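You operate a simulated robot arm through the tools that you are given. There is no shell and no other tool. Be economical: measure what you need, move in short steps, check, and stop when the job is done.

Carry out the task below with a simulated two-armed robot. There is one attempt and no reset: what you move stays moved.

TASK
On the workbench top, fold the grey cloth in half, so that its two short edges meet.

It is judged by the outcome, as a careful person would: the job done as asked, and still so three seconds after it is handed in. It fails if anything else is knocked over, pushed out of place, dropped, spilled or broken. Flat cloth is picked up by pressing the open fingertips on it (5 to 10 N) and closing them slowly along it; thin cloth reads only 2 to 8 mm in the jaws.

THE ROBOT
Two 7-joint arms with two-finger parallel grippers on one trunk, on a base that drives. Base frame: it is fixed to the floor where the robot stands at the start and does not move with it; the origin is under the middle of the robot, x ahead of it, y to its left, z up; the surface under the hand at the start is at about z = 80. Lengths are in cm, angles in degrees, forces in N, time in s.
The left shoulder is at the start at [7, 17.6, 107], the right one opposite. With the tool pointing down near the work surface each hand reaches from about 30 to 74 cm from the robot's upright axis, wherever it stands, measured 20 degrees to its own side. Places, roughly: workbench top [50, -20, 80]. Payload 3.43 kg a hand.
The tool frame of a hand sits at the grasp point between the pads (the TCP): z along the fingers, y along the line on which they close. The tips reach 3 cm beyond it. The gripper opens to 9.4 cm. The fingers are 2.8 cm wide and 1 cm thick; the gripper's body (5 by 9.6 cm) begins 5.5 cm behind the TCP.
Orientation is that of the tool frame in the base frame, as a unit quaternion [w, x, y, z]. With the fingers straight down and closing along the base's y, the tool's x points along the base's -x, its y along +y and its z along -z.

THE INTERFACE
- The arms move only by the tool servo_tool. It takes "left_increments", "right_increments" or both (then of equal length, played together; a hand with none holds still); each is a list that holds one entry, the list of rows, each a list of 7 numbers: the turn, a rotation vector about the base's x, y, z in degrees, then the shift along the base's x, y, z in cm, then the finger opening in cm, from 0 to 9.4. In form: [[[ax, ay, az, tx, ty, tz, gripper], ...]]. A call has 1 to 8 rows; each row shifts and turns the commanded pose from where the row before left it. A row lasts 0.2 s, in which the tool goes at most 5 cm and 8.6 degrees; a call with a longer step from one row to the next is refused whole, and so is a gripper value outside its range. Where a pose cannot be reached the arm comes as near as it can. A force on the tool above 40 N (or 10 N above the force at the start of the call, whichever is more), or a blocked arm, ends the call early, and 0.2 s more pass. Each finger travels about 15.3 cm/s and halts on what it meets, pressing with about 20 N; the grip force reading is that of the motor and also rises with nothing between the fingers. The clock runs only during rows and for 0.2 s after the last one: add rows that do not move to give the fingers time. It gives the time, the measured TCP pose, the force on the tool (base axes), the opening and the grip force at its end, in the units of the frame above (readings bear some noise), with the torque about the TCP (base axes, N m) and any sound that the robot's microphone picked up.
- Cameras (640 x 400 px; columns grow to the right, rows downward): "scene" is now at [12.89, -0.63, 137]; the picture's right is [-0.06, -1.00, 0.00], its down [-0.74, 0.05, -0.67] and it looks along [0.67, -0.04, -0.74] (base axes); focal length 272 px, centre (320, 200). "left" rides on the left gripper at [7.6, -1.4, -10.2] in its tool frame; the picture's right is [0.18, 0.98, 0.00], its down [-0.75, 0.14, -0.64] and it looks along [-0.63, 0.12, 0.77] (tool axes); focal length 243 px, centre (320, 200). "right" rides on the right gripper at [7.6, 1.4, -10.3] in its tool frame; the picture's right is [-0.18, 0.98, 0.00], its down [-0.75, -0.14, -0.64] and it looks along [-0.63, -0.12, 0.77] (tool axes); focal length 243 px, centre (320, 200). There is no depth. A picture from a camera that has moved, and an enlarged one, comes with that camera's place and axes in the base frame and with its lens.
- camera(camera): a new picture of that camera. It takes no simulated time.
- slide_trunk(by): slides the trunk up (or, below 0, down) by that many cm; the arms and the scene camera ride with it, the base frame stays. It gives what a move gives, with no picture.
- drive_base(legs): drives the robot by 1 to 6 legs, each [ahead, turn to the left] in cm and degrees, along the robot's own axes; the way and the turn of a leg run together, so that a leg with both is an arc; at most 150 cm and 180 degrees a leg. The arms and the cameras ride along, it lands a little off, and it stops where it bumps. It gives what a move gives.
- aim_head(pan, tilt): turns the head with the scene camera to pan (to the left, within 86 degrees either way) and tilt (down, from -29 to 69), counted from straight ahead of the robot. It gives what a move gives.
- inspect(camera, box): a new picture of the part [left, top, right, bottom] of that camera's present view, enlarged. It takes no simulated time.
- finish_job(): hands the job in; it is judged then, once.

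Work in short steps. Places have to be worked out from the pictures, the camera data and where the tool is seen: move nearer, look again, correct. Check each grasp and each placing, and mend what went wrong. You have 120 turns and 100 pictures in all, those below and enlarged ones among them. Open the grippers and draw the arms clear of the work before you hand the job in, unless the task says otherwise; then end with one line.

The tools are called after "Request:" as name(argument=value, ...) on one line, values as JSON. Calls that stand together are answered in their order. servo_tool: Moves the arms, as the interface text tells. Its arguments: {"type":"object","properties":{"left_increments":{"type":"array"},"right_increments":{"type":"array"}},"required":[]} The other tools are called the same way: slide_trunk (by) slides the trunk up or down; drive_base (legs) drives the base; aim_head (pan, tilt) turns the head that bears the scene camera; camera (camera) takes a picture; inspect (camera, box) takes an enlarged picture of a part of a camera's view; finish_job () hands the job in.

At the start:

```text
clock: 0.0
left_eef_pos: [54.01, 23.27, 101.73]
left_tcp_rot: [0.0, 0.001, 1.0, -0.001]
left_ft_force: [0.8, 1.0, -0.8]
left_moment: [0.0, 0.0, 0.01]
left_finger_gap: 9.39
left_grasp_force: 0.1
right_eef_pos: [53.21, -17.34, 99.36]
right_tcp_rot: [0.0, 0.002, 1.0, -0.001]
right_ft_force: [0.2, -0.5, 0.0]
right_moment: [0.03, 0.03, 0.02]
right_finger_gap: 9.41
right_grasp_force: 0.1
trunk travel left (down, up): [-65.0, 19.0]
robot x, y, heading: [0.16, -0.13, 0.2]
head pan, tilt: [-3.7, 48.0]
```

scene: 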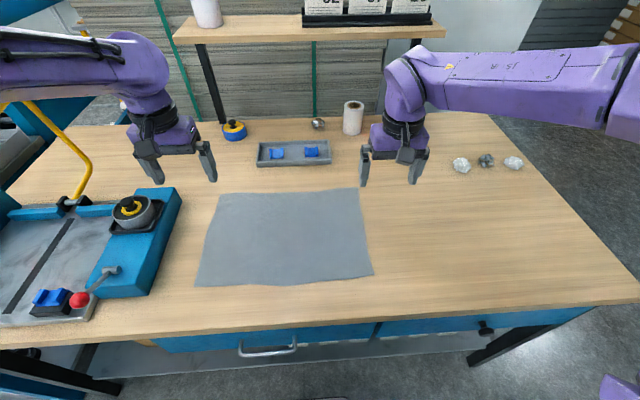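
right: 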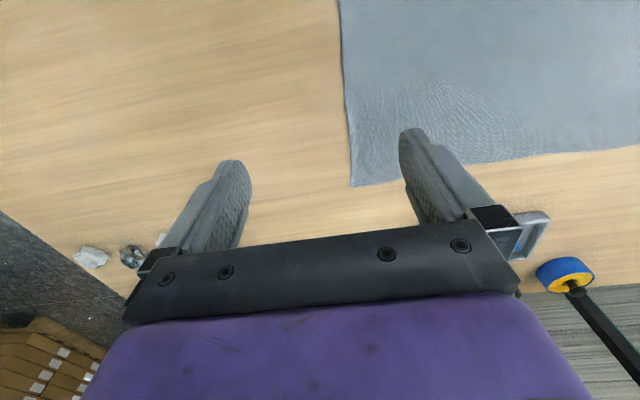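
left: 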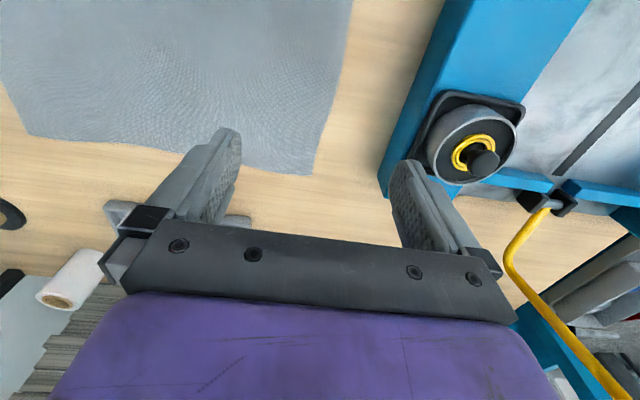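

The cloth spans roughly x 40–69 and y −15–25.5, with its short edges at the left and right and the press beginning at about y=35. I'll carry the right edge to the left, with the left hand on the far corner and the right hand on the near corner. For reach, I first turn the base right and move a little ahead.

Request:
drive_base(legs=[[3, -12]])

Request:
camera(camera="scene")

```text
clock: 1.2
left_eef_pos: [60.61, 11.24, 101.7]
left_tcp_rot: [0.0, 0.107, 0.994, 0.0]
left_ft_force: [0.5, 0.0, -0.4]
left_moment: [0.0, 0.01, 0.03]
left_finger_gap: 9.41
left_grasp_force: 0.0
right_eef_pos: [51.28, -28.34, 99.41]
right_tcp_rot: [0.0, 0.107, 0.994, 0.0]
right_ft_force: [-0.6, -0.3, 0.0]
right_moment: [-0.03, -0.02, -0.03]
right_finger_gap: 9.41
right_grasp_force: 0.0
trunk travel left (down, up): [-65.0, 19.0]
robot x, y, heading: [2.51, -0.22, -12.0]
head pan, tilt: [-3.7, 48.0]
```

```text
96 pictures are left
camera scene: at [15.36, -3.6, 137.0], right [-0.27, -0.96, 0.0], down [-0.72, 0.2, -0.67], along [0.64, -0.18, -0.74], focal length 272 px, centre (320, 200)
```

scene: 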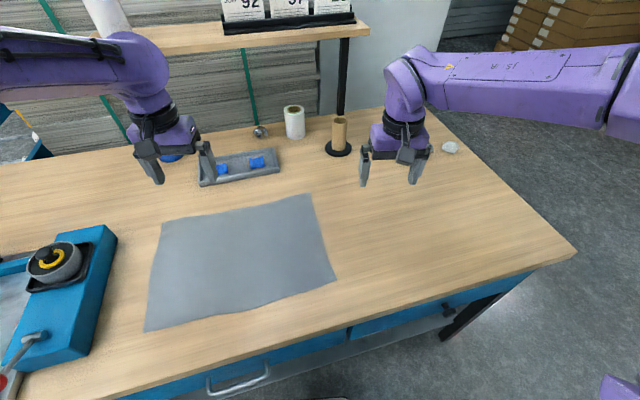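

The corners re-measure at x 40.4 and 67.7, y −15 and 25. I move both hands above the right edge, fingers squared to the base axes.

Request:
servo_tool(left_increments=[[[0, 0, 2, 0.4, -3.5, -1.5, 3], [0, 0, 2, 0.4, -3.5, -1.5, 3], [0, 0, 2, 0.4, -3.5, -1.5, 3], [0, 0, 2, 0.4, -3.5, -1.5, 3], [0, 0, 2, 0.4, -3.4, -1.5, 3], [0, 0, 2, 0.4, -3.4, -1.5, 3], [0, 0, 0.3, 0.5, -3.4, -1.7, 3], [0, 0, 0, 0, 0, 0, 3]]], right_increments=[[[0, 0, 2, -1, 2.2, -1.2, 3], [0, 0, 2, -1, 2.2, -1.2, 3], [0, 0, 2, -1, 2.2, -1.2, 3], [0, 0, 2, -1, 2.2, -1.2, 3], [0, 0, 2, -1, 2.2, -1.2, 3], [0, 0, 2, -1, 2.2, -1.2, 3], [0, 0, 0.3, -0.8, 2.1, -1.2, 3], [0, 0, 0, 0, 0, 0, 3]]])

Request:
camera(camera="scene")

Request:
camera(camera="left")

Request:
camera(camera="right")

```text
clock: 3.0
left_eef_pos: [63.46, -12.98, 91.1]
left_tcp_rot: [0.0, -0.001, 1.0, 0.0]
left_ft_force: [-0.1, -0.5, 0.0]
left_moment: [-0.01, -0.02, 0.0]
left_finger_gap: 3.01
left_grasp_force: 0.1
right_eef_pos: [44.45, -13.11, 90.84]
right_tcp_rot: [0.001, -0.001, 1.0, 0.0]
right_ft_force: [0.2, 0.3, -0.2]
right_moment: [0.04, -0.03, 0.0]
right_finger_gap: 2.98
right_grasp_force: 0.1
trunk travel left (down, up): [-65.0, 19.0]
robot x, y, heading: [2.94, 0.16, -12.0]
head pan, tilt: [-3.7, 48.0]
```

```text
95 pictures are left
camera scene: at [15.26, -3.55, 137.01], right [-0.27, -0.96, 0.0], down [-0.71, 0.2, -0.67], along [0.64, -0.18, -0.74], focal length 272 px, centre (320, 200)
```

scene: 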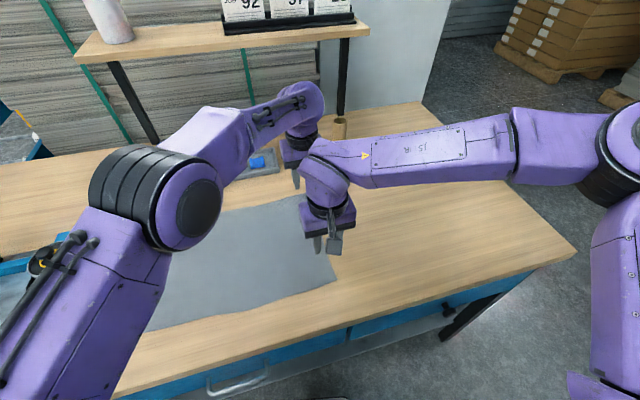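

```text
94 pictures are left
camera left: at [55.83, -14.51, 101.37], right [-0.19, 0.98, 0.0], down [0.75, 0.14, 0.64], along [0.63, 0.12, -0.77], focal length 243 px, centre (320, 200)
```

left: 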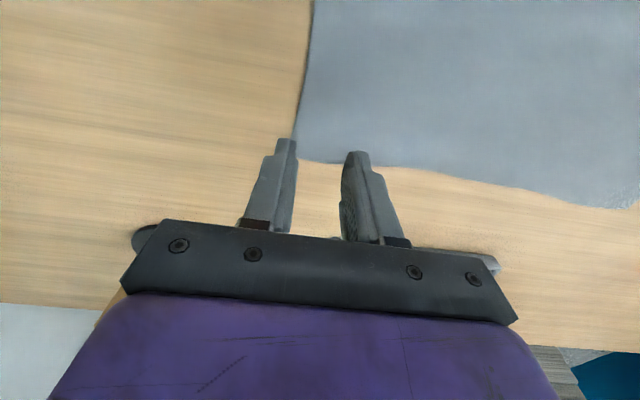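

```text
93 pictures are left
camera right: at [36.95, -11.74, 101.18], right [0.18, 0.98, 0.0], down [0.75, -0.14, 0.64], along [0.63, -0.12, -0.77], focal length 243 px, centre (320, 200)
```

right: 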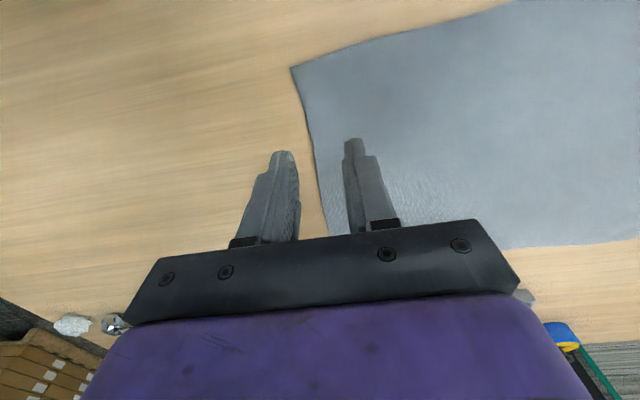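

Both hand views put the edge at y≈−14.6. I shift +0.6 in y and come down to just above the cloth.

Request:
servo_tool(left_increments=[[[0, 0, 0, 0, 0.6, -2, 3], [0, 0, 0, 0, 0, -2, 3], [0, 0, 0, 0, 0, -2, 3], [0, 0, 0, 0, 0, -1, 3], [0, 0, 0, 0, 0, 0, 3]]], right_increments=[[[0, 0, 0, 0, 0.7, -2, 3], [0, 0, 0, 0, 0, -2, 3], [0, 0, 0, 0, 0, -2, 3], [0, 0, 0, 0, 0, -0.8, 3], [0, 0, 0, 0, 0, 0, 3]]])

Request:
camera(camera="right")

Request:
camera(camera="left")

```text
clock: 4.2
left_eef_pos: [63.63, -12.47, 84.16]
left_tcp_rot: [0.0, -0.001, 1.0, 0.0]
left_ft_force: [0.6, 0.6, -0.2]
left_moment: [-0.02, 0.01, -0.01]
left_finger_gap: 3.0
left_grasp_force: 0.0
right_eef_pos: [44.63, -12.51, 84.01]
right_tcp_rot: [-0.001, -0.001, 1.0, -0.001]
right_ft_force: [0.0, 0.3, -0.6]
right_moment: [0.02, -0.01, -0.01]
right_finger_gap: 3.0
right_grasp_force: 0.1
trunk travel left (down, up): [-65.0, 19.0]
robot x, y, heading: [2.98, -0.18, -11.9]
head pan, tilt: [-3.7, 48.0]
```

```text
92 pictures are left
camera right: at [37.1, -11.13, 94.33], right [0.18, 0.98, 0.0], down [0.75, -0.14, 0.64], along [0.63, -0.12, -0.77], focal length 243 px, centre (320, 200)
```

right: 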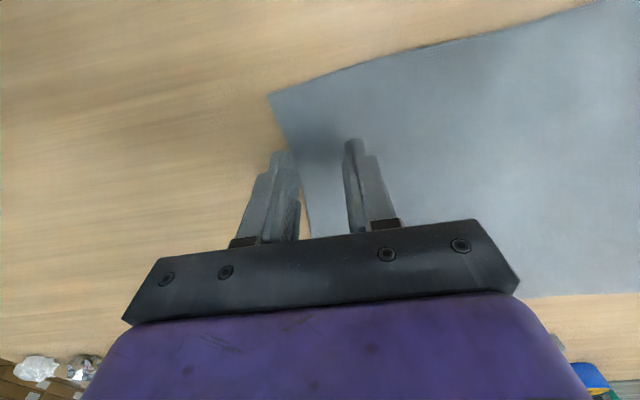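

```text
91 pictures are left
camera left: at [56.07, -13.87, 94.34], right [-0.19, 0.98, 0.0], down [0.75, 0.14, 0.64], along [0.63, 0.12, -0.77], focal length 243 px, centre (320, 200)
```

left: 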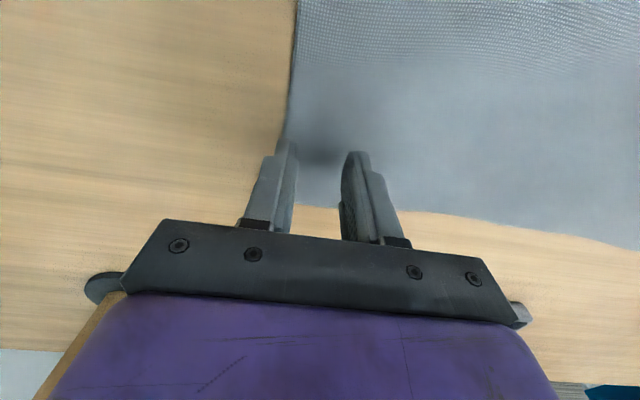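

The outer fingers sit on the edge as intended. I descend gently to contact.

Request:
servo_tool(left_increments=[[[0, 0, 0, 0, 0, -0.4, 3], [0, 0, 0, 0, 0, -0.4, 3], [0, 0, 0, 0, 0, -0.2, 3], [0, 0, 0, 0, 0, 0, 3]]], right_increments=[[[0, 0, 0, 0, 0, -0.4, 3], [0, 0, 0, 0, 0, -0.3, 3], [0, 0, 0, 0, 0, -0.2, 3], [0, 0, 0, 0, 0, 0, 3]]])

```text
clock: 5.2
left_eef_pos: [63.43, -12.43, 83.1]
left_tcp_rot: [0.002, 0.0, 1.0, -0.002]
left_ft_force: [2.4, 0.0, 9.7]
left_moment: [-0.17, -0.04, 0.06]
left_finger_gap: 3.0
left_grasp_force: 0.0
right_eef_pos: [44.38, -12.42, 83.23]
right_tcp_rot: [0.001, -0.001, 1.0, 0.0]
right_ft_force: [0.5, 0.4, -0.7]
right_moment: [0.0, -0.03, 0.0]
right_finger_gap: 2.99
right_grasp_force: 0.0
trunk travel left (down, up): [-65.0, 19.0]
robot x, y, heading: [2.73, -0.62, -11.9]
head pan, tilt: [-3.7, 48.0]
```

Left presses with about 10 N; right is not touching yet, so I lower the right a bit more.

Request:
servo_tool(right_increments=[[[0, 0, 0, 0, 0, -0.1, 3], [0, 0, 0, 0, 0, -0.08, 3], [0, 0, 0, 0, 0, 0, 3]]])

```text
clock: 6.0
left_eef_pos: [63.45, -12.35, 83.11]
left_tcp_rot: [0.0, -0.001, 1.0, 0.0]
left_ft_force: [3.6, -1.1, 12.2]
left_moment: [-0.2, -0.05, 0.03]
left_finger_gap: 3.0
left_grasp_force: 0.0
right_eef_pos: [44.47, -12.4, 83.06]
right_tcp_rot: [0.002, 0.0, 1.0, 0.001]
right_ft_force: [0.7, -1.5, 10.4]
right_moment: [-0.18, 0.01, -0.01]
right_finger_gap: 3.01
right_grasp_force: 0.3
trunk travel left (down, up): [-65.0, 19.0]
robot x, y, heading: [2.73, -0.24, -12.0]
head pan, tilt: [-3.7, 48.0]
```

Both press now with about 10–12 N; I back the left off slightly and close both slowly.

Request:
servo_tool(left_increments=[[[0, 0, 0, 0, 0, 0.03, 2.6], [0, 0, 0, 0, 0, 0, 2.2], [0, 0, 0, 0, 0, 0, 1.8], [0, 0, 0, 0, 0, 0, 1.4], [0, 0, 0, 0, 0, 0, 1.0], [0, 0, 0, 0, 0, 0, 0.6], [0, 0, 0, 0, 0, 0, 0.2], [0, 0, 0, 0, 0, 0, 0]]], right_increments=[[[0, 0, 0, 0, 0, 0.02, 2.6], [0, 0, 0, 0, 0, 0, 2.2], [0, 0, 0, 0, 0, 0, 1.8], [0, 0, 0, 0, 0, 0, 1.4], [0, 0, 0, 0, 0, 0, 1.0], [0, 0, 0, 0, 0, 0, 0.6], [0, 0, 0, 0, 0, 0, 0.2], [0, 0, 0, 0, 0, 0, 0]]])

Request:
camera(camera="right")

Request:
camera(camera="left")

```text
clock: 7.8
left_eef_pos: [63.27, -12.42, 83.17]
left_tcp_rot: [0.001, -0.001, 1.0, 0.0]
left_ft_force: [-0.1, -0.1, 9.4]
left_moment: [-0.03, 0.03, -0.01]
left_finger_gap: 0.21
left_grasp_force: 20.2
right_eef_pos: [44.29, -12.34, 83.14]
right_tcp_rot: [0.001, 0.0, 1.0, 0.0]
right_ft_force: [-0.2, -0.6, 7.9]
right_moment: [0.0, 0.02, 0.02]
right_finger_gap: 0.22
right_grasp_force: 19.9
trunk travel left (down, up): [-65.0, 19.0]
robot x, y, heading: [2.64, -0.13, -11.9]
head pan, tilt: [-3.7, 48.0]
```

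```text
90 pictures are left
camera right: at [36.76, -11.05, 93.45], right [0.18, 0.98, 0.0], down [0.75, -0.14, 0.64], along [0.63, -0.12, -0.77], focal length 243 px, centre (320, 200)
```

right: 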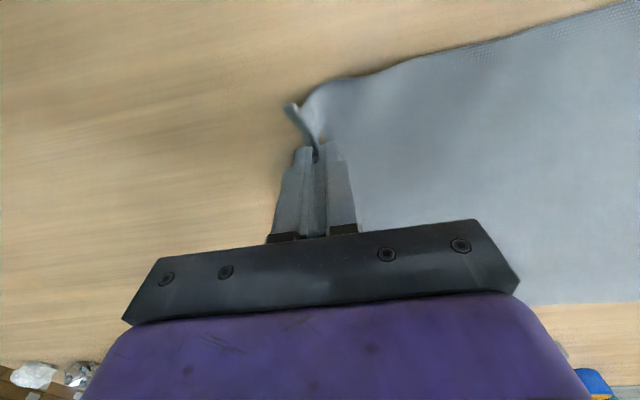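

```text
89 pictures are left
camera left: at [55.75, -13.84, 93.39], right [-0.19, 0.98, 0.0], down [0.75, 0.14, 0.64], along [0.63, 0.12, -0.77], focal length 243 px, centre (320, 200)
```

left: 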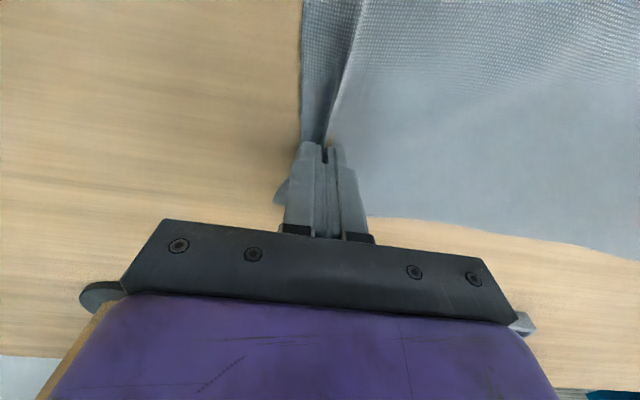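

Both pinched the edge with a gap of 2 mm. I lift a few cm and check the hold.

Request:
servo_tool(left_increments=[[[0, 0, 0, 0, 0, 0.8, 0], [0, 0, 0, 0, 0.3, 1.2, 0], [0, 0, 0, 0, 0.5, 1.5, 0], [0, 0, 0, 0, 0.7, 1.5, 0], [0, 0, 0, 0, 0, 0, 0]]], right_increments=[[[0, 0, 0, 0, 0, 0.8, 0], [0, 0, 0, 0, 0.3, 1.2, 0], [0, 0, 0, 0, 0.5, 1.5, 0], [0, 0, 0, 0, 0.7, 1.5, 0], [0, 0, 0, 0, 0, 0, 0]]])

Request:
camera(camera="scene")

Request:
camera(camera="left")

Request:
camera(camera="right")

```text
clock: 9.0
left_eef_pos: [63.39, -10.8, 88.12]
left_tcp_rot: [0.0, -0.001, 1.0, 0.0]
left_ft_force: [0.8, -0.3, 0.1]
left_moment: [0.02, 0.01, -0.02]
left_finger_gap: 0.21
left_grasp_force: 20.0
right_eef_pos: [44.65, -10.87, 88.16]
right_tcp_rot: [-0.001, -0.001, 1.0, 0.0]
right_ft_force: [0.0, 0.5, -0.7]
right_moment: [0.02, 0.02, -0.04]
right_finger_gap: 0.24
right_grasp_force: 20.4
trunk travel left (down, up): [-65.0, 19.0]
robot x, y, heading: [2.73, -0.22, -12.0]
head pan, tilt: [-3.7, 48.0]
```

```text
88 pictures are left
camera scene: at [15.39, -3.65, 136.99], right [-0.27, -0.96, 0.0], down [-0.72, 0.2, -0.67], along [0.64, -0.18, -0.74], focal length 272 px, centre (320, 200)
```

scene: 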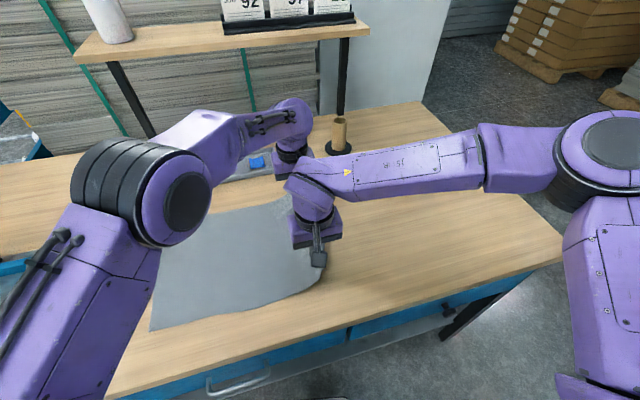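

```text
87 pictures are left
camera left: at [55.82, -12.22, 98.36], right [-0.19, 0.98, 0.0], down [0.75, 0.14, 0.64], along [0.63, 0.12, -0.77], focal length 243 px, centre (320, 200)
```

left: 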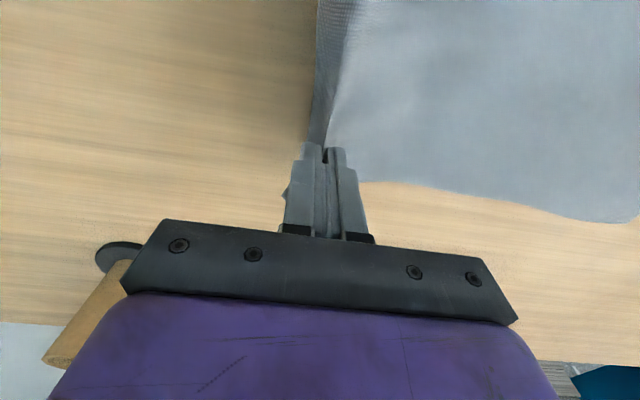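

```text
86 pictures are left
camera right: at [37.1, -9.47, 98.4], right [0.18, 0.98, 0.0], down [0.75, -0.14, 0.64], along [0.63, -0.12, -0.77], focal length 243 px, centre (320, 200)
```

right: 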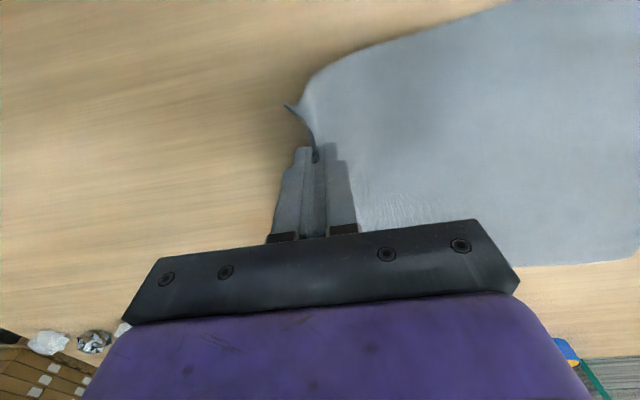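

The edge hangs securely from both hands. I carry it up and over along an arc, first half.

Request:
servo_tool(left_increments=[[[0, 0, 0, 0, 1.2, 1.3, 0], [0, 0, 0, 0, 1.8, 1.6, 0], [0, 0, 0, 0, 2, 1.6, 0], [0, 0, 0, 0, 2, 1.4, 0], [0, 0, 0, 0, 2.2, 1.2, 0], [0, 0, 0, 0, 2.3, 1, 0], [0, 0, 0, 0, 2.3, 0.8, 0], [0, 0, 0, 0, 1.5, 0.4, 0]]], right_increments=[[[0, 0, 0, 0, 1.2, 1.3, 0], [0, 0, 0, 0, 1.8, 1.6, 0], [0, 0, 0, 0, 2, 1.6, 0], [0, 0, 0, 0, 2, 1.4, 0], [0, 0, 0, 0, 2.2, 1.2, 0], [0, 0, 0, 0, 2.3, 1, 0], [0, 0, 0, 0, 2.3, 0.8, 0], [0, 0, 0, 0, 1.5, 0.4, 0]]])

Request:
camera(camera="scene")

```text
clock: 10.8
left_eef_pos: [63.37, 4.8, 97.52]
left_tcp_rot: [0.0, 0.0, 1.0, -0.002]
left_ft_force: [0.2, 0.3, 0.3]
left_moment: [-0.01, 0.01, 0.0]
left_finger_gap: 0.2
left_grasp_force: 19.7
right_eef_pos: [44.37, 4.52, 97.48]
right_tcp_rot: [0.0, -0.001, 1.0, 0.0]
right_ft_force: [-0.2, 0.5, 0.0]
right_moment: [0.01, 0.0, -0.01]
right_finger_gap: 0.21
right_grasp_force: 19.4
trunk travel left (down, up): [-65.0, 19.0]
robot x, y, heading: [2.97, -0.33, -11.9]
head pan, tilt: [-3.7, 48.0]
```

```text
85 pictures are left
camera scene: at [15.35, -3.5, 137.0], right [-0.27, -0.96, 0.0], down [-0.72, 0.2, -0.67], along [0.64, -0.18, -0.74], focal length 272 px, centre (320, 200)
```

scene: 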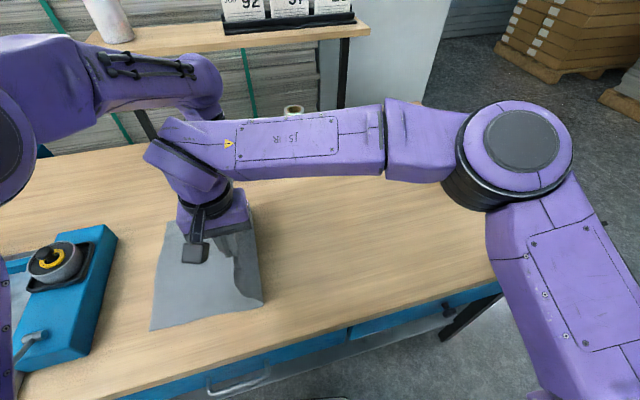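

Cloth lifts cleanly and the left edge stays put. Second half of the arc, ending a little above the table.

Request:
servo_tool(left_increments=[[[0, 0, 0, 0, 2.2, 0, 0], [0, 0, 0, 0, 2.5, -0.6, 0], [0, 0, 0, 0, 2.5, -1.2, 0], [0, 0, 0, 0, 2.5, -1.6, 0], [0, 0, 0, 0, 2.4, -2, 0], [0, 0, 0, 0, 2.4, -2, 0], [0, 0, 0, 0, 2.2, -2, 0], [0, 0, 0, 0, 1.2, -1, 0]]], right_increments=[[[0, 0, 0, 0, 2.3, 0, 0], [0, 0, 0, 0, 2.6, -0.6, 0], [0, 0, 0, 0, 2.5, -1.2, 0], [0, 0, 0, 0, 2.5, -1.6, 0], [0, 0, 0, 0, 2.4, -2, 0], [0, 0, 0, 0, 2.4, -2, 0], [0, 0, 0, 0, 2.2, -2, 0], [0, 0, 0, 0, 1.2, -1, 0]]])

Request:
camera(camera="scene")

Request:
camera(camera="left")

Request:
camera(camera="right")

```text
clock: 12.6
left_eef_pos: [63.26, 22.31, 86.93]
left_tcp_rot: [-0.002, -0.001, 1.0, -0.001]
left_ft_force: [-21.8, -12.3, 9.6]
left_moment: [-0.4, 0.8, 0.19]
left_finger_gap: 0.23
left_grasp_force: 19.9
right_eef_pos: [45.4, 13.64, 93.5]
right_tcp_rot: [0.002, 0.0, 1.0, 0.001]
right_ft_force: [22.8, 12.2, -9.1]
right_moment: [0.4, -0.55, 0.16]
right_finger_gap: 0.2
right_grasp_force: 20.3
right hand out of reach, approached as far as the arm can: row 4, 5, 6, 7, 8
trunk travel left (down, up): [-65.0, 19.0]
robot x, y, heading: [2.9, -0.7, -11.9]
head pan, tilt: [-3.7, 48.0]
```

```text
84 pictures are left
camera scene: at [15.41, -3.54, 136.99], right [-0.27, -0.96, 0.0], down [-0.72, 0.2, -0.67], along [0.64, -0.18, -0.74], focal length 272 px, centre (320, 200)
```

scene: 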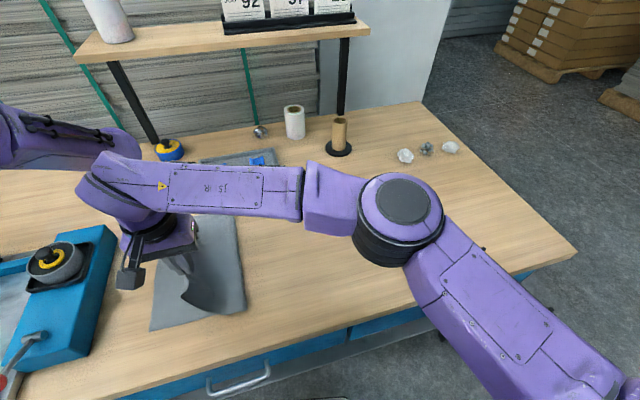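

```text
83 pictures are left
camera left: at [55.72, 20.85, 97.23], right [-0.19, 0.98, 0.0], down [0.76, 0.14, 0.64], along [0.63, 0.12, -0.77], focal length 243 px, centre (320, 200)
```

left: 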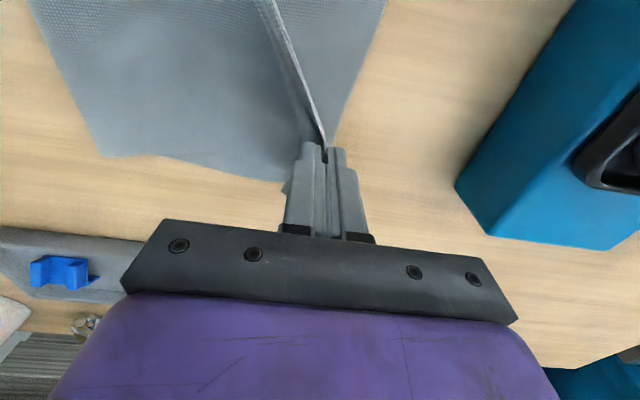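

```text
82 pictures are left
camera right: at [37.88, 14.98, 103.84], right [0.18, 0.98, 0.0], down [0.75, -0.14, 0.64], along [0.63, -0.12, -0.76], focal length 243 px, centre (320, 200)
```

right: 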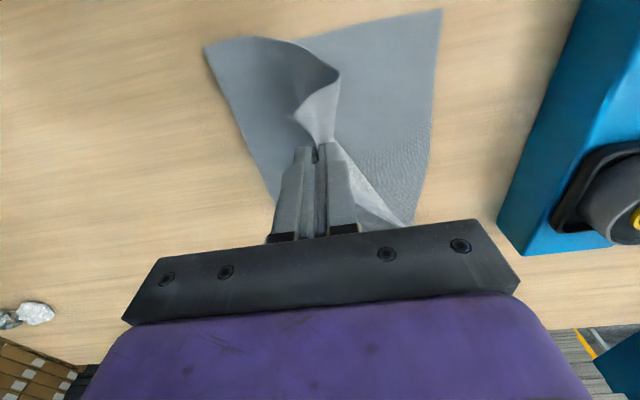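

The right arm hit its reach limit, leaving the cloth taut and twisted, though both grips still hold. I bring the left hand back level with the right to slacken it.

Request:
servo_tool(left_increments=[[[0, 0, 0, 0, -1.5, 1.2, 0], [0, 0, 0, 0, -2, 1.5, 0], [0, 0, 0, 0, -2, 1.5, 0], [0, 0, 0, 0, -2, 1.5, 0], [0, 0, 0, 0, -1.2, 0.9, 0], [0, 0, 0, 0, 0, 0, 0]]])

Request:
camera(camera="right")

Request:
camera(camera="left")

```text
clock: 14.0
left_eef_pos: [63.37, 13.62, 93.7]
left_tcp_rot: [0.0, -0.001, 1.0, 0.0]
left_ft_force: [0.0, -0.2, -0.1]
left_moment: [-0.01, -0.01, -0.03]
left_finger_gap: 0.19
left_grasp_force: 19.5
right_eef_pos: [45.29, 13.66, 93.51]
right_tcp_rot: [-0.001, -0.001, 1.0, 0.0]
right_ft_force: [-0.6, 0.5, 0.4]
right_moment: [0.06, -0.04, 0.0]
right_finger_gap: 0.22
right_grasp_force: 20.4
trunk travel left (down, up): [-65.0, 19.0]
robot x, y, heading: [2.62, -0.22, -11.8]
head pan, tilt: [-3.7, 48.0]
```

```text
81 pictures are left
camera right: at [37.76, 15.01, 103.88], right [0.18, 0.98, 0.0], down [0.75, -0.14, 0.64], along [0.63, -0.12, -0.77], focal length 243 px, centre (320, 200)
```

right: 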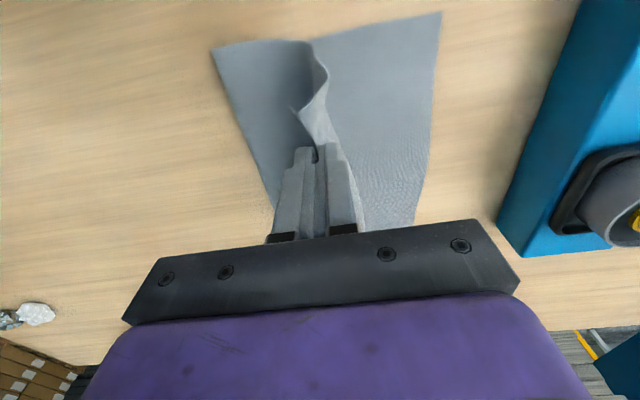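

```text
80 pictures are left
camera left: at [55.88, 12.16, 103.97], right [-0.19, 0.98, 0.0], down [0.75, 0.14, 0.64], along [0.63, 0.12, -0.77], focal length 243 px, centre (320, 200)
```

left: 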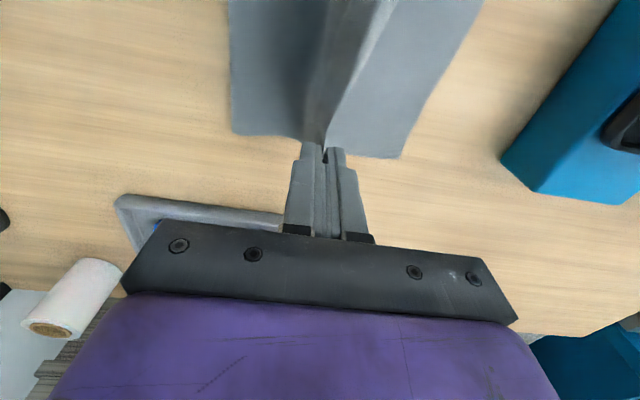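

Slack restored, fold line near y≈5.5, left edge near y≈23.7. I'll swing the base left in stages so the right arm reaches farther; first I back both hands off toward the middle of the arc.

Request:
servo_tool(left_increments=[[[0, 0, 0, 0, -1.5, 1, 0], [0, 0, 0, 0, -2, 1, 0], [0, 0, 0, 0, -2, 1, 0], [0, 0, 0, 0, -1.5, 0.5, 0], [0, 0, 0, 0, 0, 0, 0]]], right_increments=[[[0, 0, 0, -0.2, -1, 1, 0], [0, 0, 0, -0.3, -2, 1, 0], [0, 0, 0, -0.2, -2, 1, 0], [0, 0, 0, 0, -1, 0.5, 0], [0, 0, 0, 0, 0, 0, 0]]])

Request:
drive_base(legs=[[0, 8]])

```text
clock: 15.2
left_eef_pos: [63.5, 6.57, 97.04]
left_tcp_rot: [-0.001, -0.002, 1.0, 0.0]
left_ft_force: [-0.2, -0.1, -0.7]
left_moment: [0.01, 0.01, 0.02]
left_finger_gap: 0.21
left_grasp_force: 19.7
right_eef_pos: [44.54, 7.62, 96.97]
right_tcp_rot: [0.0, -0.001, 1.0, 0.001]
right_ft_force: [0.0, -0.6, -0.4]
right_moment: [-0.05, -0.01, 0.0]
right_finger_gap: 0.21
right_grasp_force: 20.0
trunk travel left (down, up): [-65.0, 19.0]
robot x, y, heading: [2.63, -0.27, -12.0]
head pan, tilt: [-3.7, 48.0]
```

```text
clock: 16.2
left_eef_pos: [61.9, 14.88, 97.02]
left_tcp_rot: [0.0, -0.071, 0.997, 0.0]
left_ft_force: [0.2, -1.2, 0.3]
left_moment: [-0.03, -0.04, -0.03]
left_finger_gap: 0.21
left_grasp_force: 19.8
right_eef_pos: [43.06, 13.25, 96.86]
right_tcp_rot: [0.001, -0.069, 0.998, 0.001]
right_ft_force: [0.8, -0.3, 0.5]
right_moment: [0.0, -0.04, -0.02]
right_finger_gap: 0.21
right_grasp_force: 20.2
trunk travel left (down, up): [-65.0, 19.0]
robot x, y, heading: [2.56, -0.48, -4.1]
head pan, tilt: [-3.7, 48.0]
```

Works well. I bring the hands back in y, restore x and yaw, and turn again.

Request:
servo_tool(left_increments=[[[0, 0, -2, 0.5, -2, 0, 0], [0, 0, -2, 0.5, -2, 0, 0], [0, 0, -2, 0.5, -2.2, 0, 0], [0, 0, -2, 0.1, -2, 0, 0], [0, 0, 0, 0, 0, 0, 0]]], right_increments=[[[0, 0, -2, 0.4, -1.4, 0, 0], [0, 0, -2, 0.4, -1.4, 0, 0], [0, 0, -2, 0.4, -1.4, 0, 0], [0, 0, -2, 0.2, -1.4, 0, 0], [0, 0, 0, 0, 0, 0, 0]]])

Request:
drive_base(legs=[[0, 8]])

```text
clock: 17.4
left_eef_pos: [63.2, 6.78, 96.93]
left_tcp_rot: [0.0, -0.001, 1.0, 0.0]
left_ft_force: [0.5, 0.4, 0.2]
left_moment: [0.02, 0.01, 0.02]
left_finger_gap: 0.2
left_grasp_force: 20.0
right_eef_pos: [44.15, 7.88, 96.83]
right_tcp_rot: [0.0, 0.0, 1.0, -0.001]
right_ft_force: [0.4, 1.3, 0.5]
right_moment: [-0.06, 0.0, -0.03]
right_finger_gap: 0.2
right_grasp_force: 20.2
trunk travel left (down, up): [-65.0, 19.0]
robot x, y, heading: [2.44, -0.54, -4.0]
head pan, tilt: [-3.7, 48.0]
```

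```text
clock: 18.4
left_eef_pos: [61.72, 14.71, 96.91]
left_tcp_rot: [0.0, -0.067, 0.998, -0.001]
left_ft_force: [0.0, -0.4, -0.4]
left_moment: [-0.01, -0.03, -0.01]
left_finger_gap: 0.2
left_grasp_force: 20.4
right_eef_pos: [42.8, 13.1, 96.9]
right_tcp_rot: [0.0, -0.067, 0.998, 0.0]
right_ft_force: [0.6, 0.4, -0.2]
right_moment: [-0.01, 0.0, 0.0]
right_finger_gap: 0.22
right_grasp_force: 20.4
trunk travel left (down, up): [-65.0, 19.0]
robot x, y, heading: [2.96, -0.69, 3.7]
head pan, tilt: [-3.7, 48.0]
```

One more such stage.

Request:
servo_tool(left_increments=[[[0, 0, -2, 0.5, -2, 0, 0], [0, 0, -2, 0.5, -2, 0, 0], [0, 0, -2, 0.5, -2.2, 0, 0], [0, 0, -1.7, 0.2, -2, 0, 0], [0, 0, 0, 0, 0, 0, 0]]], right_increments=[[[0, 0, -2, 0.4, -1.4, 0, 0], [0, 0, -2, 0.4, -1.4, 0, 0], [0, 0, -2, 0.4, -1.4, 0, 0], [0, 0, -1.7, 0.4, -1.4, 0, 0], [0, 0, 0, 0, 0, 0, 0]]])

Request:
drive_base(legs=[[0, 8]])

Request:
camera(camera="scene")

Request:
camera(camera="right")

Request:
camera(camera="left")

```text
clock: 19.6
left_eef_pos: [63.42, 6.94, 97.23]
left_tcp_rot: [0.004, -0.003, 1.0, -0.003]
left_ft_force: [0.4, 0.0, -0.2]
left_moment: [-0.04, -0.03, 0.0]
left_finger_gap: 0.21
left_grasp_force: 19.7
right_eef_pos: [44.16, 7.37, 96.33]
right_tcp_rot: [-0.004, -0.001, 1.0, -0.007]
right_ft_force: [0.4, 0.6, -0.2]
right_moment: [-0.01, 0.01, 0.0]
right_finger_gap: 0.2
right_grasp_force: 19.9
trunk travel left (down, up): [-65.0, 19.0]
robot x, y, heading: [2.48, -0.46, 3.4]
head pan, tilt: [-3.7, 48.0]
```

```text
clock: 20.6
left_eef_pos: [61.74, 15.38, 97.13]
left_tcp_rot: [0.005, -0.075, 0.997, -0.002]
left_ft_force: [0.0, 1.0, -0.5]
left_moment: [0.02, -0.01, 0.02]
left_finger_gap: 0.21
left_grasp_force: 19.8
right_eef_pos: [42.83, 12.89, 96.44]
right_tcp_rot: [-0.002, -0.072, 0.997, -0.007]
right_ft_force: [-0.2, 0.1, -0.2]
right_moment: [-0.01, -0.01, -0.06]
right_finger_gap: 0.21
right_grasp_force: 19.7
trunk travel left (down, up): [-65.0, 19.0]
robot x, y, heading: [3.07, -0.29, 11.7]
head pan, tilt: [-3.7, 48.0]
```

```text
79 pictures are left
camera scene: at [15.58, 1.79, 137.0], right [0.14, -0.99, 0.0], down [-0.74, -0.1, -0.67], along [0.66, 0.09, -0.74], focal length 272 px, centre (320, 200)
```

scene: 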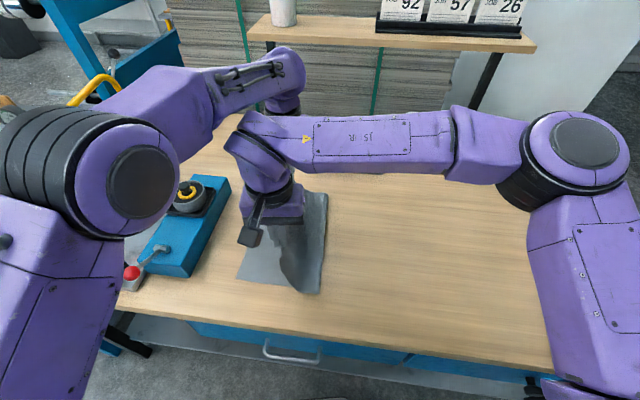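

```text
78 pictures are left
camera right: at [35.11, 13.3, 106.75], right [0.04, 1.0, -0.01], down [0.77, -0.02, 0.64], along [0.64, -0.04, -0.77], focal length 243 px, centre (320, 200)
```

right: 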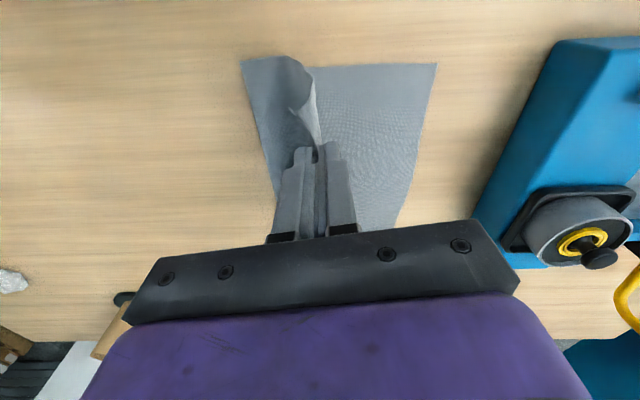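

```text
77 pictures are left
camera left: at [54.41, 12.88, 107.45], right [-0.33, 0.95, -0.01], down [0.72, 0.25, 0.65], along [0.61, 0.21, -0.76], focal length 243 px, centre (320, 200)
```

left: 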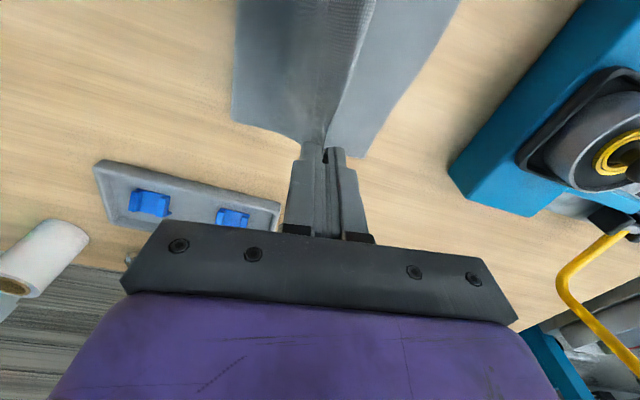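

Both hands are now well inside reach; left edge corners measure (40.5, 24.0) and (67.9, 22.3). I lay the edge over: near hand toward (44.4, 22.5), far hand toward (63.4, 21.3), stopping about 2 cm up.

Request:
servo_tool(left_increments=[[[0, 0, -2, 0.4, 0, -0.8, 0], [0, 0, -2, 0.4, 0.6, -1.4, 0], [0, 0, -2, 0.5, 1.2, -1.8, 0], [0, 0, -2, 0.4, 1.2, -2, 0], [0, 0, -0.5, 0, 1.2, -2.4, 0], [0, 0, 0, 0, 1.2, -2.4, 0], [0, 0, 0, 0, 0.5, -1, 0], [0, 0, 0, 0, 0, 0, 0]]], right_increments=[[[0, 0, -2, 0.4, 2, -0.8, 0], [0, 0, -2, 0.4, 2, -1.2, 0], [0, 0, -2, 0.4, 1.8, -1.6, 0], [0, 0, -2, 0.4, 1.5, -2, 0], [0, 0, -0.3, 0, 1.2, -2.2, 0], [0, 0, 0, 0, 0.8, -2.2, 0], [0, 0, 0, 0, 0.3, -1, 0], [0, 0, 0, 0, 0, 0, 0]]])

Request:
camera(camera="scene")

Request:
camera(camera="right")

Request:
camera(camera="left")

```text
clock: 22.4
left_eef_pos: [63.54, 21.15, 85.36]
left_tcp_rot: [0.004, 0.001, 1.0, -0.003]
left_ft_force: [0.4, 0.1, 0.0]
left_moment: [0.0, 0.03, 0.04]
left_finger_gap: 0.21
left_grasp_force: 19.6
right_eef_pos: [44.17, 22.59, 85.33]
right_tcp_rot: [-0.002, -0.001, 1.0, -0.005]
right_ft_force: [0.4, -0.9, 0.6]
right_moment: [-0.01, -0.01, 0.04]
right_finger_gap: 0.2
right_grasp_force: 20.3
trunk travel left (down, up): [-65.0, 19.0]
robot x, y, heading: [2.77, -0.3, 11.7]
head pan, tilt: [-3.7, 48.0]
```

```text
76 pictures are left
camera scene: at [15.57, 1.66, 137.0], right [0.14, -0.99, 0.0], down [-0.74, -0.1, -0.67], along [0.66, 0.09, -0.74], focal length 272 px, centre (320, 200)
```

scene: 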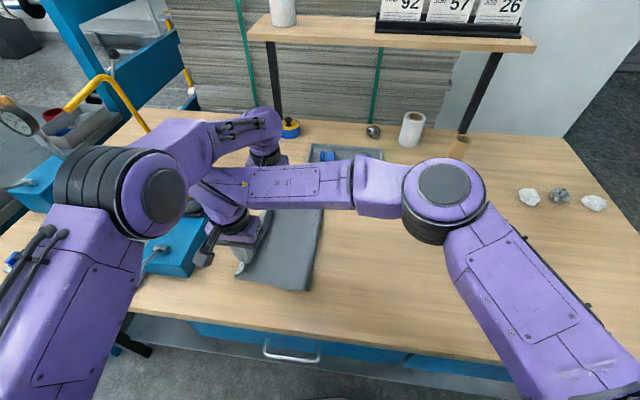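

```text
75 pictures are left
camera right: at [36.75, 23.9, 95.81], right [0.18, 0.98, -0.01], down [0.76, -0.13, 0.64], along [0.63, -0.12, -0.77], focal length 243 px, centre (320, 200)
```

right: 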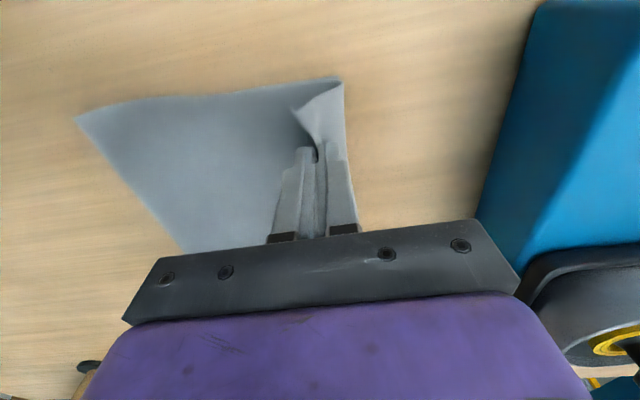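

```text
74 pictures are left
camera left: at [55.94, 19.8, 95.51], right [-0.18, 0.98, -0.01], down [0.75, 0.14, 0.65], along [0.64, 0.11, -0.76], focal length 243 px, centre (320, 200)
```

left: 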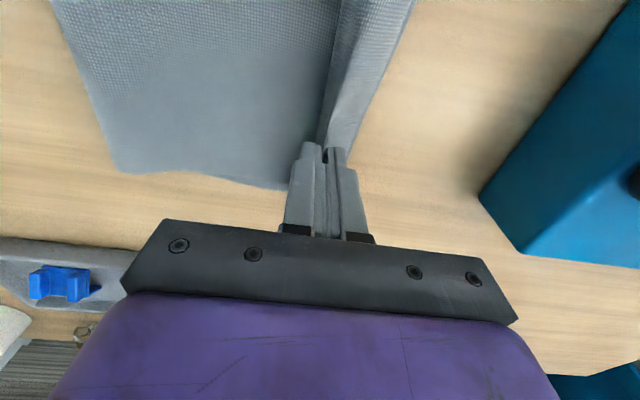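

Both corners hang just above the left edge (y≈24.5 near, ≈23.4 far). I lower slightly and open the fingers slowly so the edge can unroll outward.

Request:
servo_tool(left_increments=[[[0, 0, 0, 0, 0.3, -0.5, 0], [0, 0, 0, 0, 0, -0.4, 0], [0, 0, 0, 0, 0, 0, 0.6], [0, 0, 0, 0, 0, 0, 1.2], [0, 0, 0, 0, 0, 0, 1.8], [0, 0, 0, 0, 0, 0, 2.4], [0, 0, 0, 0, 0, 0, 3], [0, 0, 0, 0, 0, 0, 3]]], right_increments=[[[0, 0, 0, 0, 0, -0.5, 0], [0, 0, 0, 0, 0, -0.4, 0], [0, 0, 0, 0, 0, 0, 0.6], [0, 0, 0, 0, 0, 0, 1.2], [0, 0, 0, 0, 0, 0, 1.8], [0, 0, 0, 0, 0, 0, 2.4], [0, 0, 0, 0, 0, 0, 3], [0, 0, 0, 0, 0, 0, 3]]])

Request:
camera(camera="right")

Request:
camera(camera="left")

```text
clock: 24.2
left_eef_pos: [63.46, 21.56, 84.44]
left_tcp_rot: [0.005, 0.0, 1.0, -0.003]
left_ft_force: [-0.3, 0.3, -0.1]
left_moment: [0.0, 0.0, 0.0]
left_finger_gap: 3.0
left_grasp_force: 0.0
right_eef_pos: [44.25, 22.45, 84.63]
right_tcp_rot: [-0.005, 0.001, 1.0, -0.006]
right_ft_force: [0.1, -0.5, -0.2]
right_moment: [0.0, 0.0, -0.01]
right_finger_gap: 3.01
right_grasp_force: 0.0
trunk travel left (down, up): [-65.0, 19.0]
robot x, y, heading: [2.88, -0.61, 11.6]
head pan, tilt: [-3.7, 48.0]
```

```text
73 pictures are left
camera right: at [36.82, 23.94, 94.86], right [0.18, 0.98, -0.01], down [0.76, -0.13, 0.64], along [0.63, -0.13, -0.77], focal length 243 px, centre (320, 200)
```

right: 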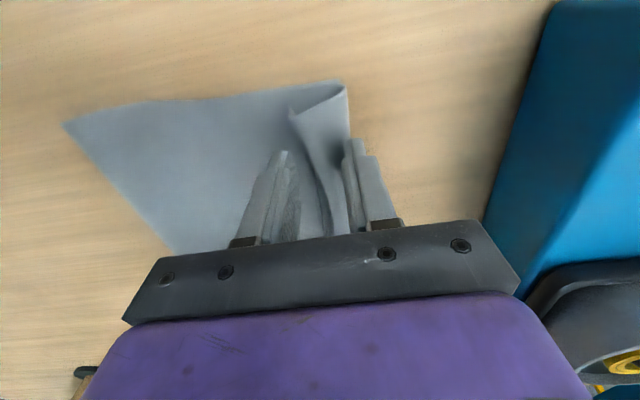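

```text
72 pictures are left
camera left: at [55.82, 20.24, 94.71], right [-0.18, 0.98, -0.01], down [0.75, 0.14, 0.65], along [0.64, 0.11, -0.76], focal length 243 px, centre (320, 200)
```

left: 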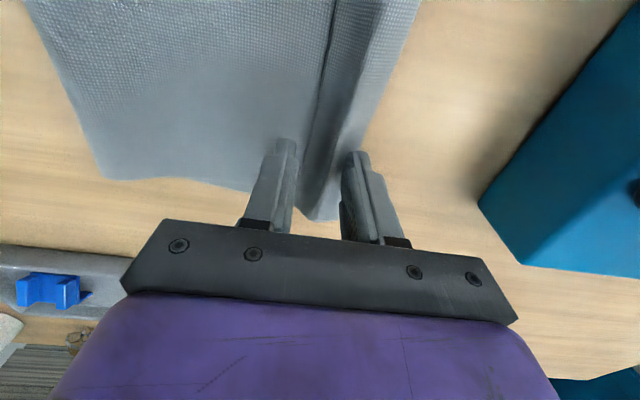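

The edge strip is turned back on itself at the grip. I lift both hands straight up to see how it settles.

Request:
servo_tool(left_increments=[[[0, 0, 0, 0, 0, 1.5, 3], [0, 0, 0, 0, 0, 2.5, 3], [0, 0, 0, 0, 0, 3, 3], [0, 0, 0, 0, 0, 3, 3], [0, 0, 0, 0, 0, 0, 3]]], right_increments=[[[0, 0, 0, 0, 0, 1.5, 3], [0, 0, 0, 0, 0, 2.5, 3], [0, 0, 0, 0, 0, 3, 3], [0, 0, 0, 0, 0, 3, 3], [0, 0, 0, 0, 0, 0, 3]]])

Request:
camera(camera="right")

Request:
camera(camera="left")

```text
clock: 25.4
left_eef_pos: [64.38, 22.72, 96.26]
left_tcp_rot: [0.022, -0.008, 1.0, -0.003]
left_ft_force: [-0.6, -0.1, 0.3]
left_moment: [-0.02, 0.0, -0.01]
left_finger_gap: 2.98
left_grasp_force: 0.1
right_eef_pos: [43.47, 22.41, 92.65]
right_tcp_rot: [-0.01, -0.013, 1.0, -0.024]
right_ft_force: [0.1, 0.1, -0.9]
right_moment: [-0.01, 0.01, 0.03]
right_finger_gap: 3.0
right_grasp_force: 0.0
trunk travel left (down, up): [-65.0, 19.0]
robot x, y, heading: [2.7, -0.77, 11.8]
head pan, tilt: [-3.7, 48.0]
```

```text
71 pictures are left
camera right: at [36.15, 23.99, 103.15], right [0.16, 0.99, -0.05], down [0.77, -0.09, 0.63], along [0.62, -0.14, -0.77], focal length 243 px, centre (320, 200)
```

right: 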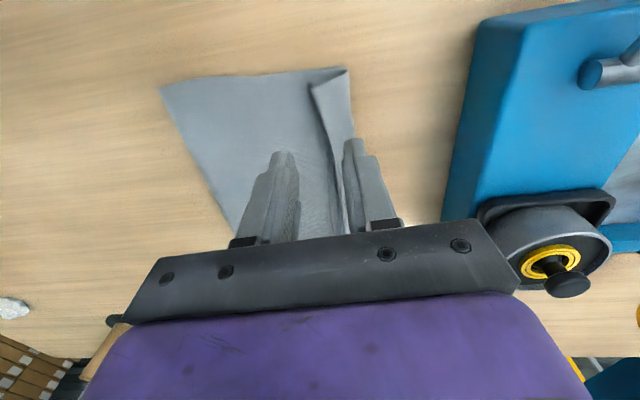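

```text
70 pictures are left
camera left: at [56.3, 21.19, 106.06], right [-0.2, 0.98, -0.01], down [0.72, 0.16, 0.67], along [0.66, 0.12, -0.74], focal length 243 px, centre (320, 200)
```

left: 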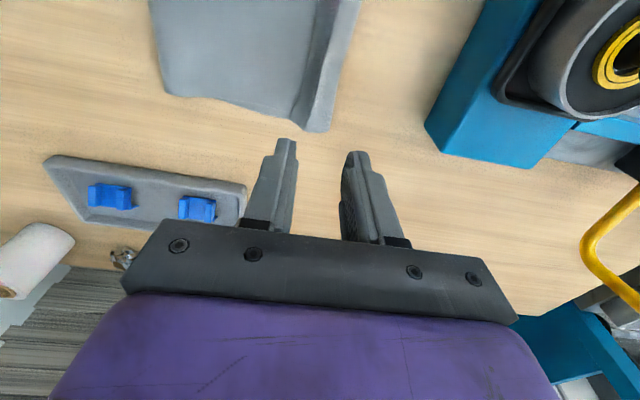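

The two forearms seem to be rubbing slightly (poses off by 1–2 cm). I draw the right hand away to the right first, holding the left still.

Request:
servo_tool(right_increments=[[[0, 0, 0, 0, -2, 0, 3], [0, 0, 0, 0, -3, 0, 3], [0, 0, 0, 0, -4, 0, 3], [0, 0, 0, 0, -5, 0, 3], [0, 0, 0, 0, -5, 0, 3], [0, 0, 0, 0, -5, 0.5, 3], [0, 0, 0, 0, -5, 0.5, 3], [0, 0, 0, 0, 0, 0, 3]]])

Request:
camera(camera="scene")

```text
refused: row 6 steps farther than a row can; nothing moved
```

```text
69 pictures are left
camera scene: at [15.66, 1.71, 136.99], right [0.14, -0.99, 0.0], down [-0.74, -0.1, -0.67], along [0.66, 0.09, -0.74], focal length 272 px, centre (320, 200)
```

scene: 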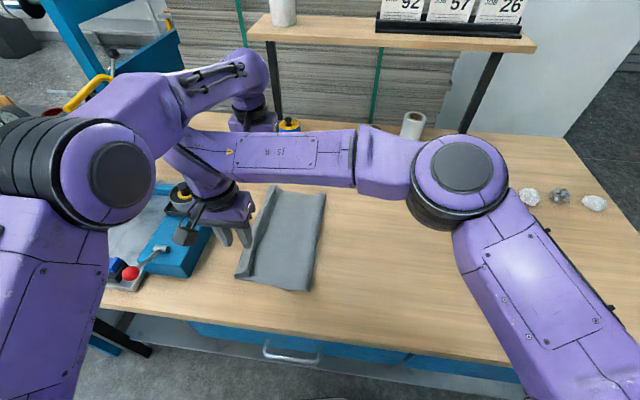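

Right forearm touches near the left forearm indeed. I repeat the retreat with shorter steps.

Request:
servo_tool(right_increments=[[[0, 0, 0, 0, -2, 0, 3], [0, 0, 0, 0, -3, 0, 3], [0, 0, 0, 0, -4, 0, 3], [0, 0, 0, 0, -4.5, 0, 3], [0, 0, 0, 0, -4.5, 0, 3], [0, 0, 0, 0, -4.5, 0, 3], [0, 0, 0, 0, -4.5, 0, 3], [0, 0, 0, 0, 0, 0, 3]]])

Request:
camera(camera="scene")

```text
clock: 27.2
left_eef_pos: [63.54, 21.78, 94.22]
left_tcp_rot: [0.003, 0.0, 1.0, -0.002]
left_ft_force: [-0.4, 0.6, -0.8]
left_moment: [-0.01, 0.01, 0.0]
left_finger_gap: 2.99
left_grasp_force: 0.1
right_eef_pos: [44.64, -4.42, 94.66]
right_tcp_rot: [-0.003, 0.0, 1.0, -0.006]
right_ft_force: [-0.2, -0.2, -0.8]
right_moment: [-0.01, -0.04, -0.01]
right_finger_gap: 3.0
right_grasp_force: 0.0
trunk travel left (down, up): [-65.0, 19.0]
robot x, y, heading: [3.33, -0.47, 11.6]
head pan, tilt: [-3.7, 48.0]
```

```text
68 pictures are left
camera scene: at [15.62, 1.85, 136.99], right [0.14, -0.99, 0.0], down [-0.74, -0.1, -0.67], along [0.66, 0.09, -0.74], focal length 272 px, centre (320, 200)
```

scene: 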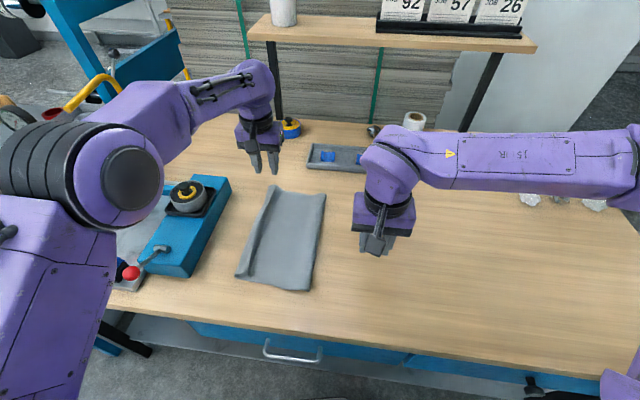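

Free now and nothing disturbed. I zoom in on the cloth.

Request:
inspect(camera="scene", box=[210, 170, 350, 305])

```text
2.96 times, centred on (280, 238) of scene
camera zoom: at [15.62, 1.85, 136.99], right [0.14, -0.99, 0.0], down [-0.74, -0.1, -0.67], along [0.66, 0.09, -0.74], focal length 806 px, centre (438, 89)
```

zoom: 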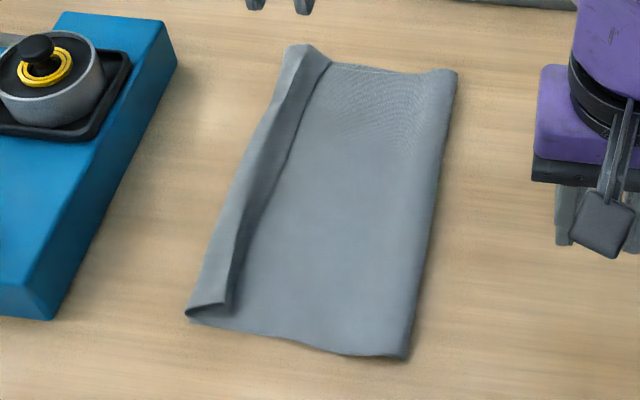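

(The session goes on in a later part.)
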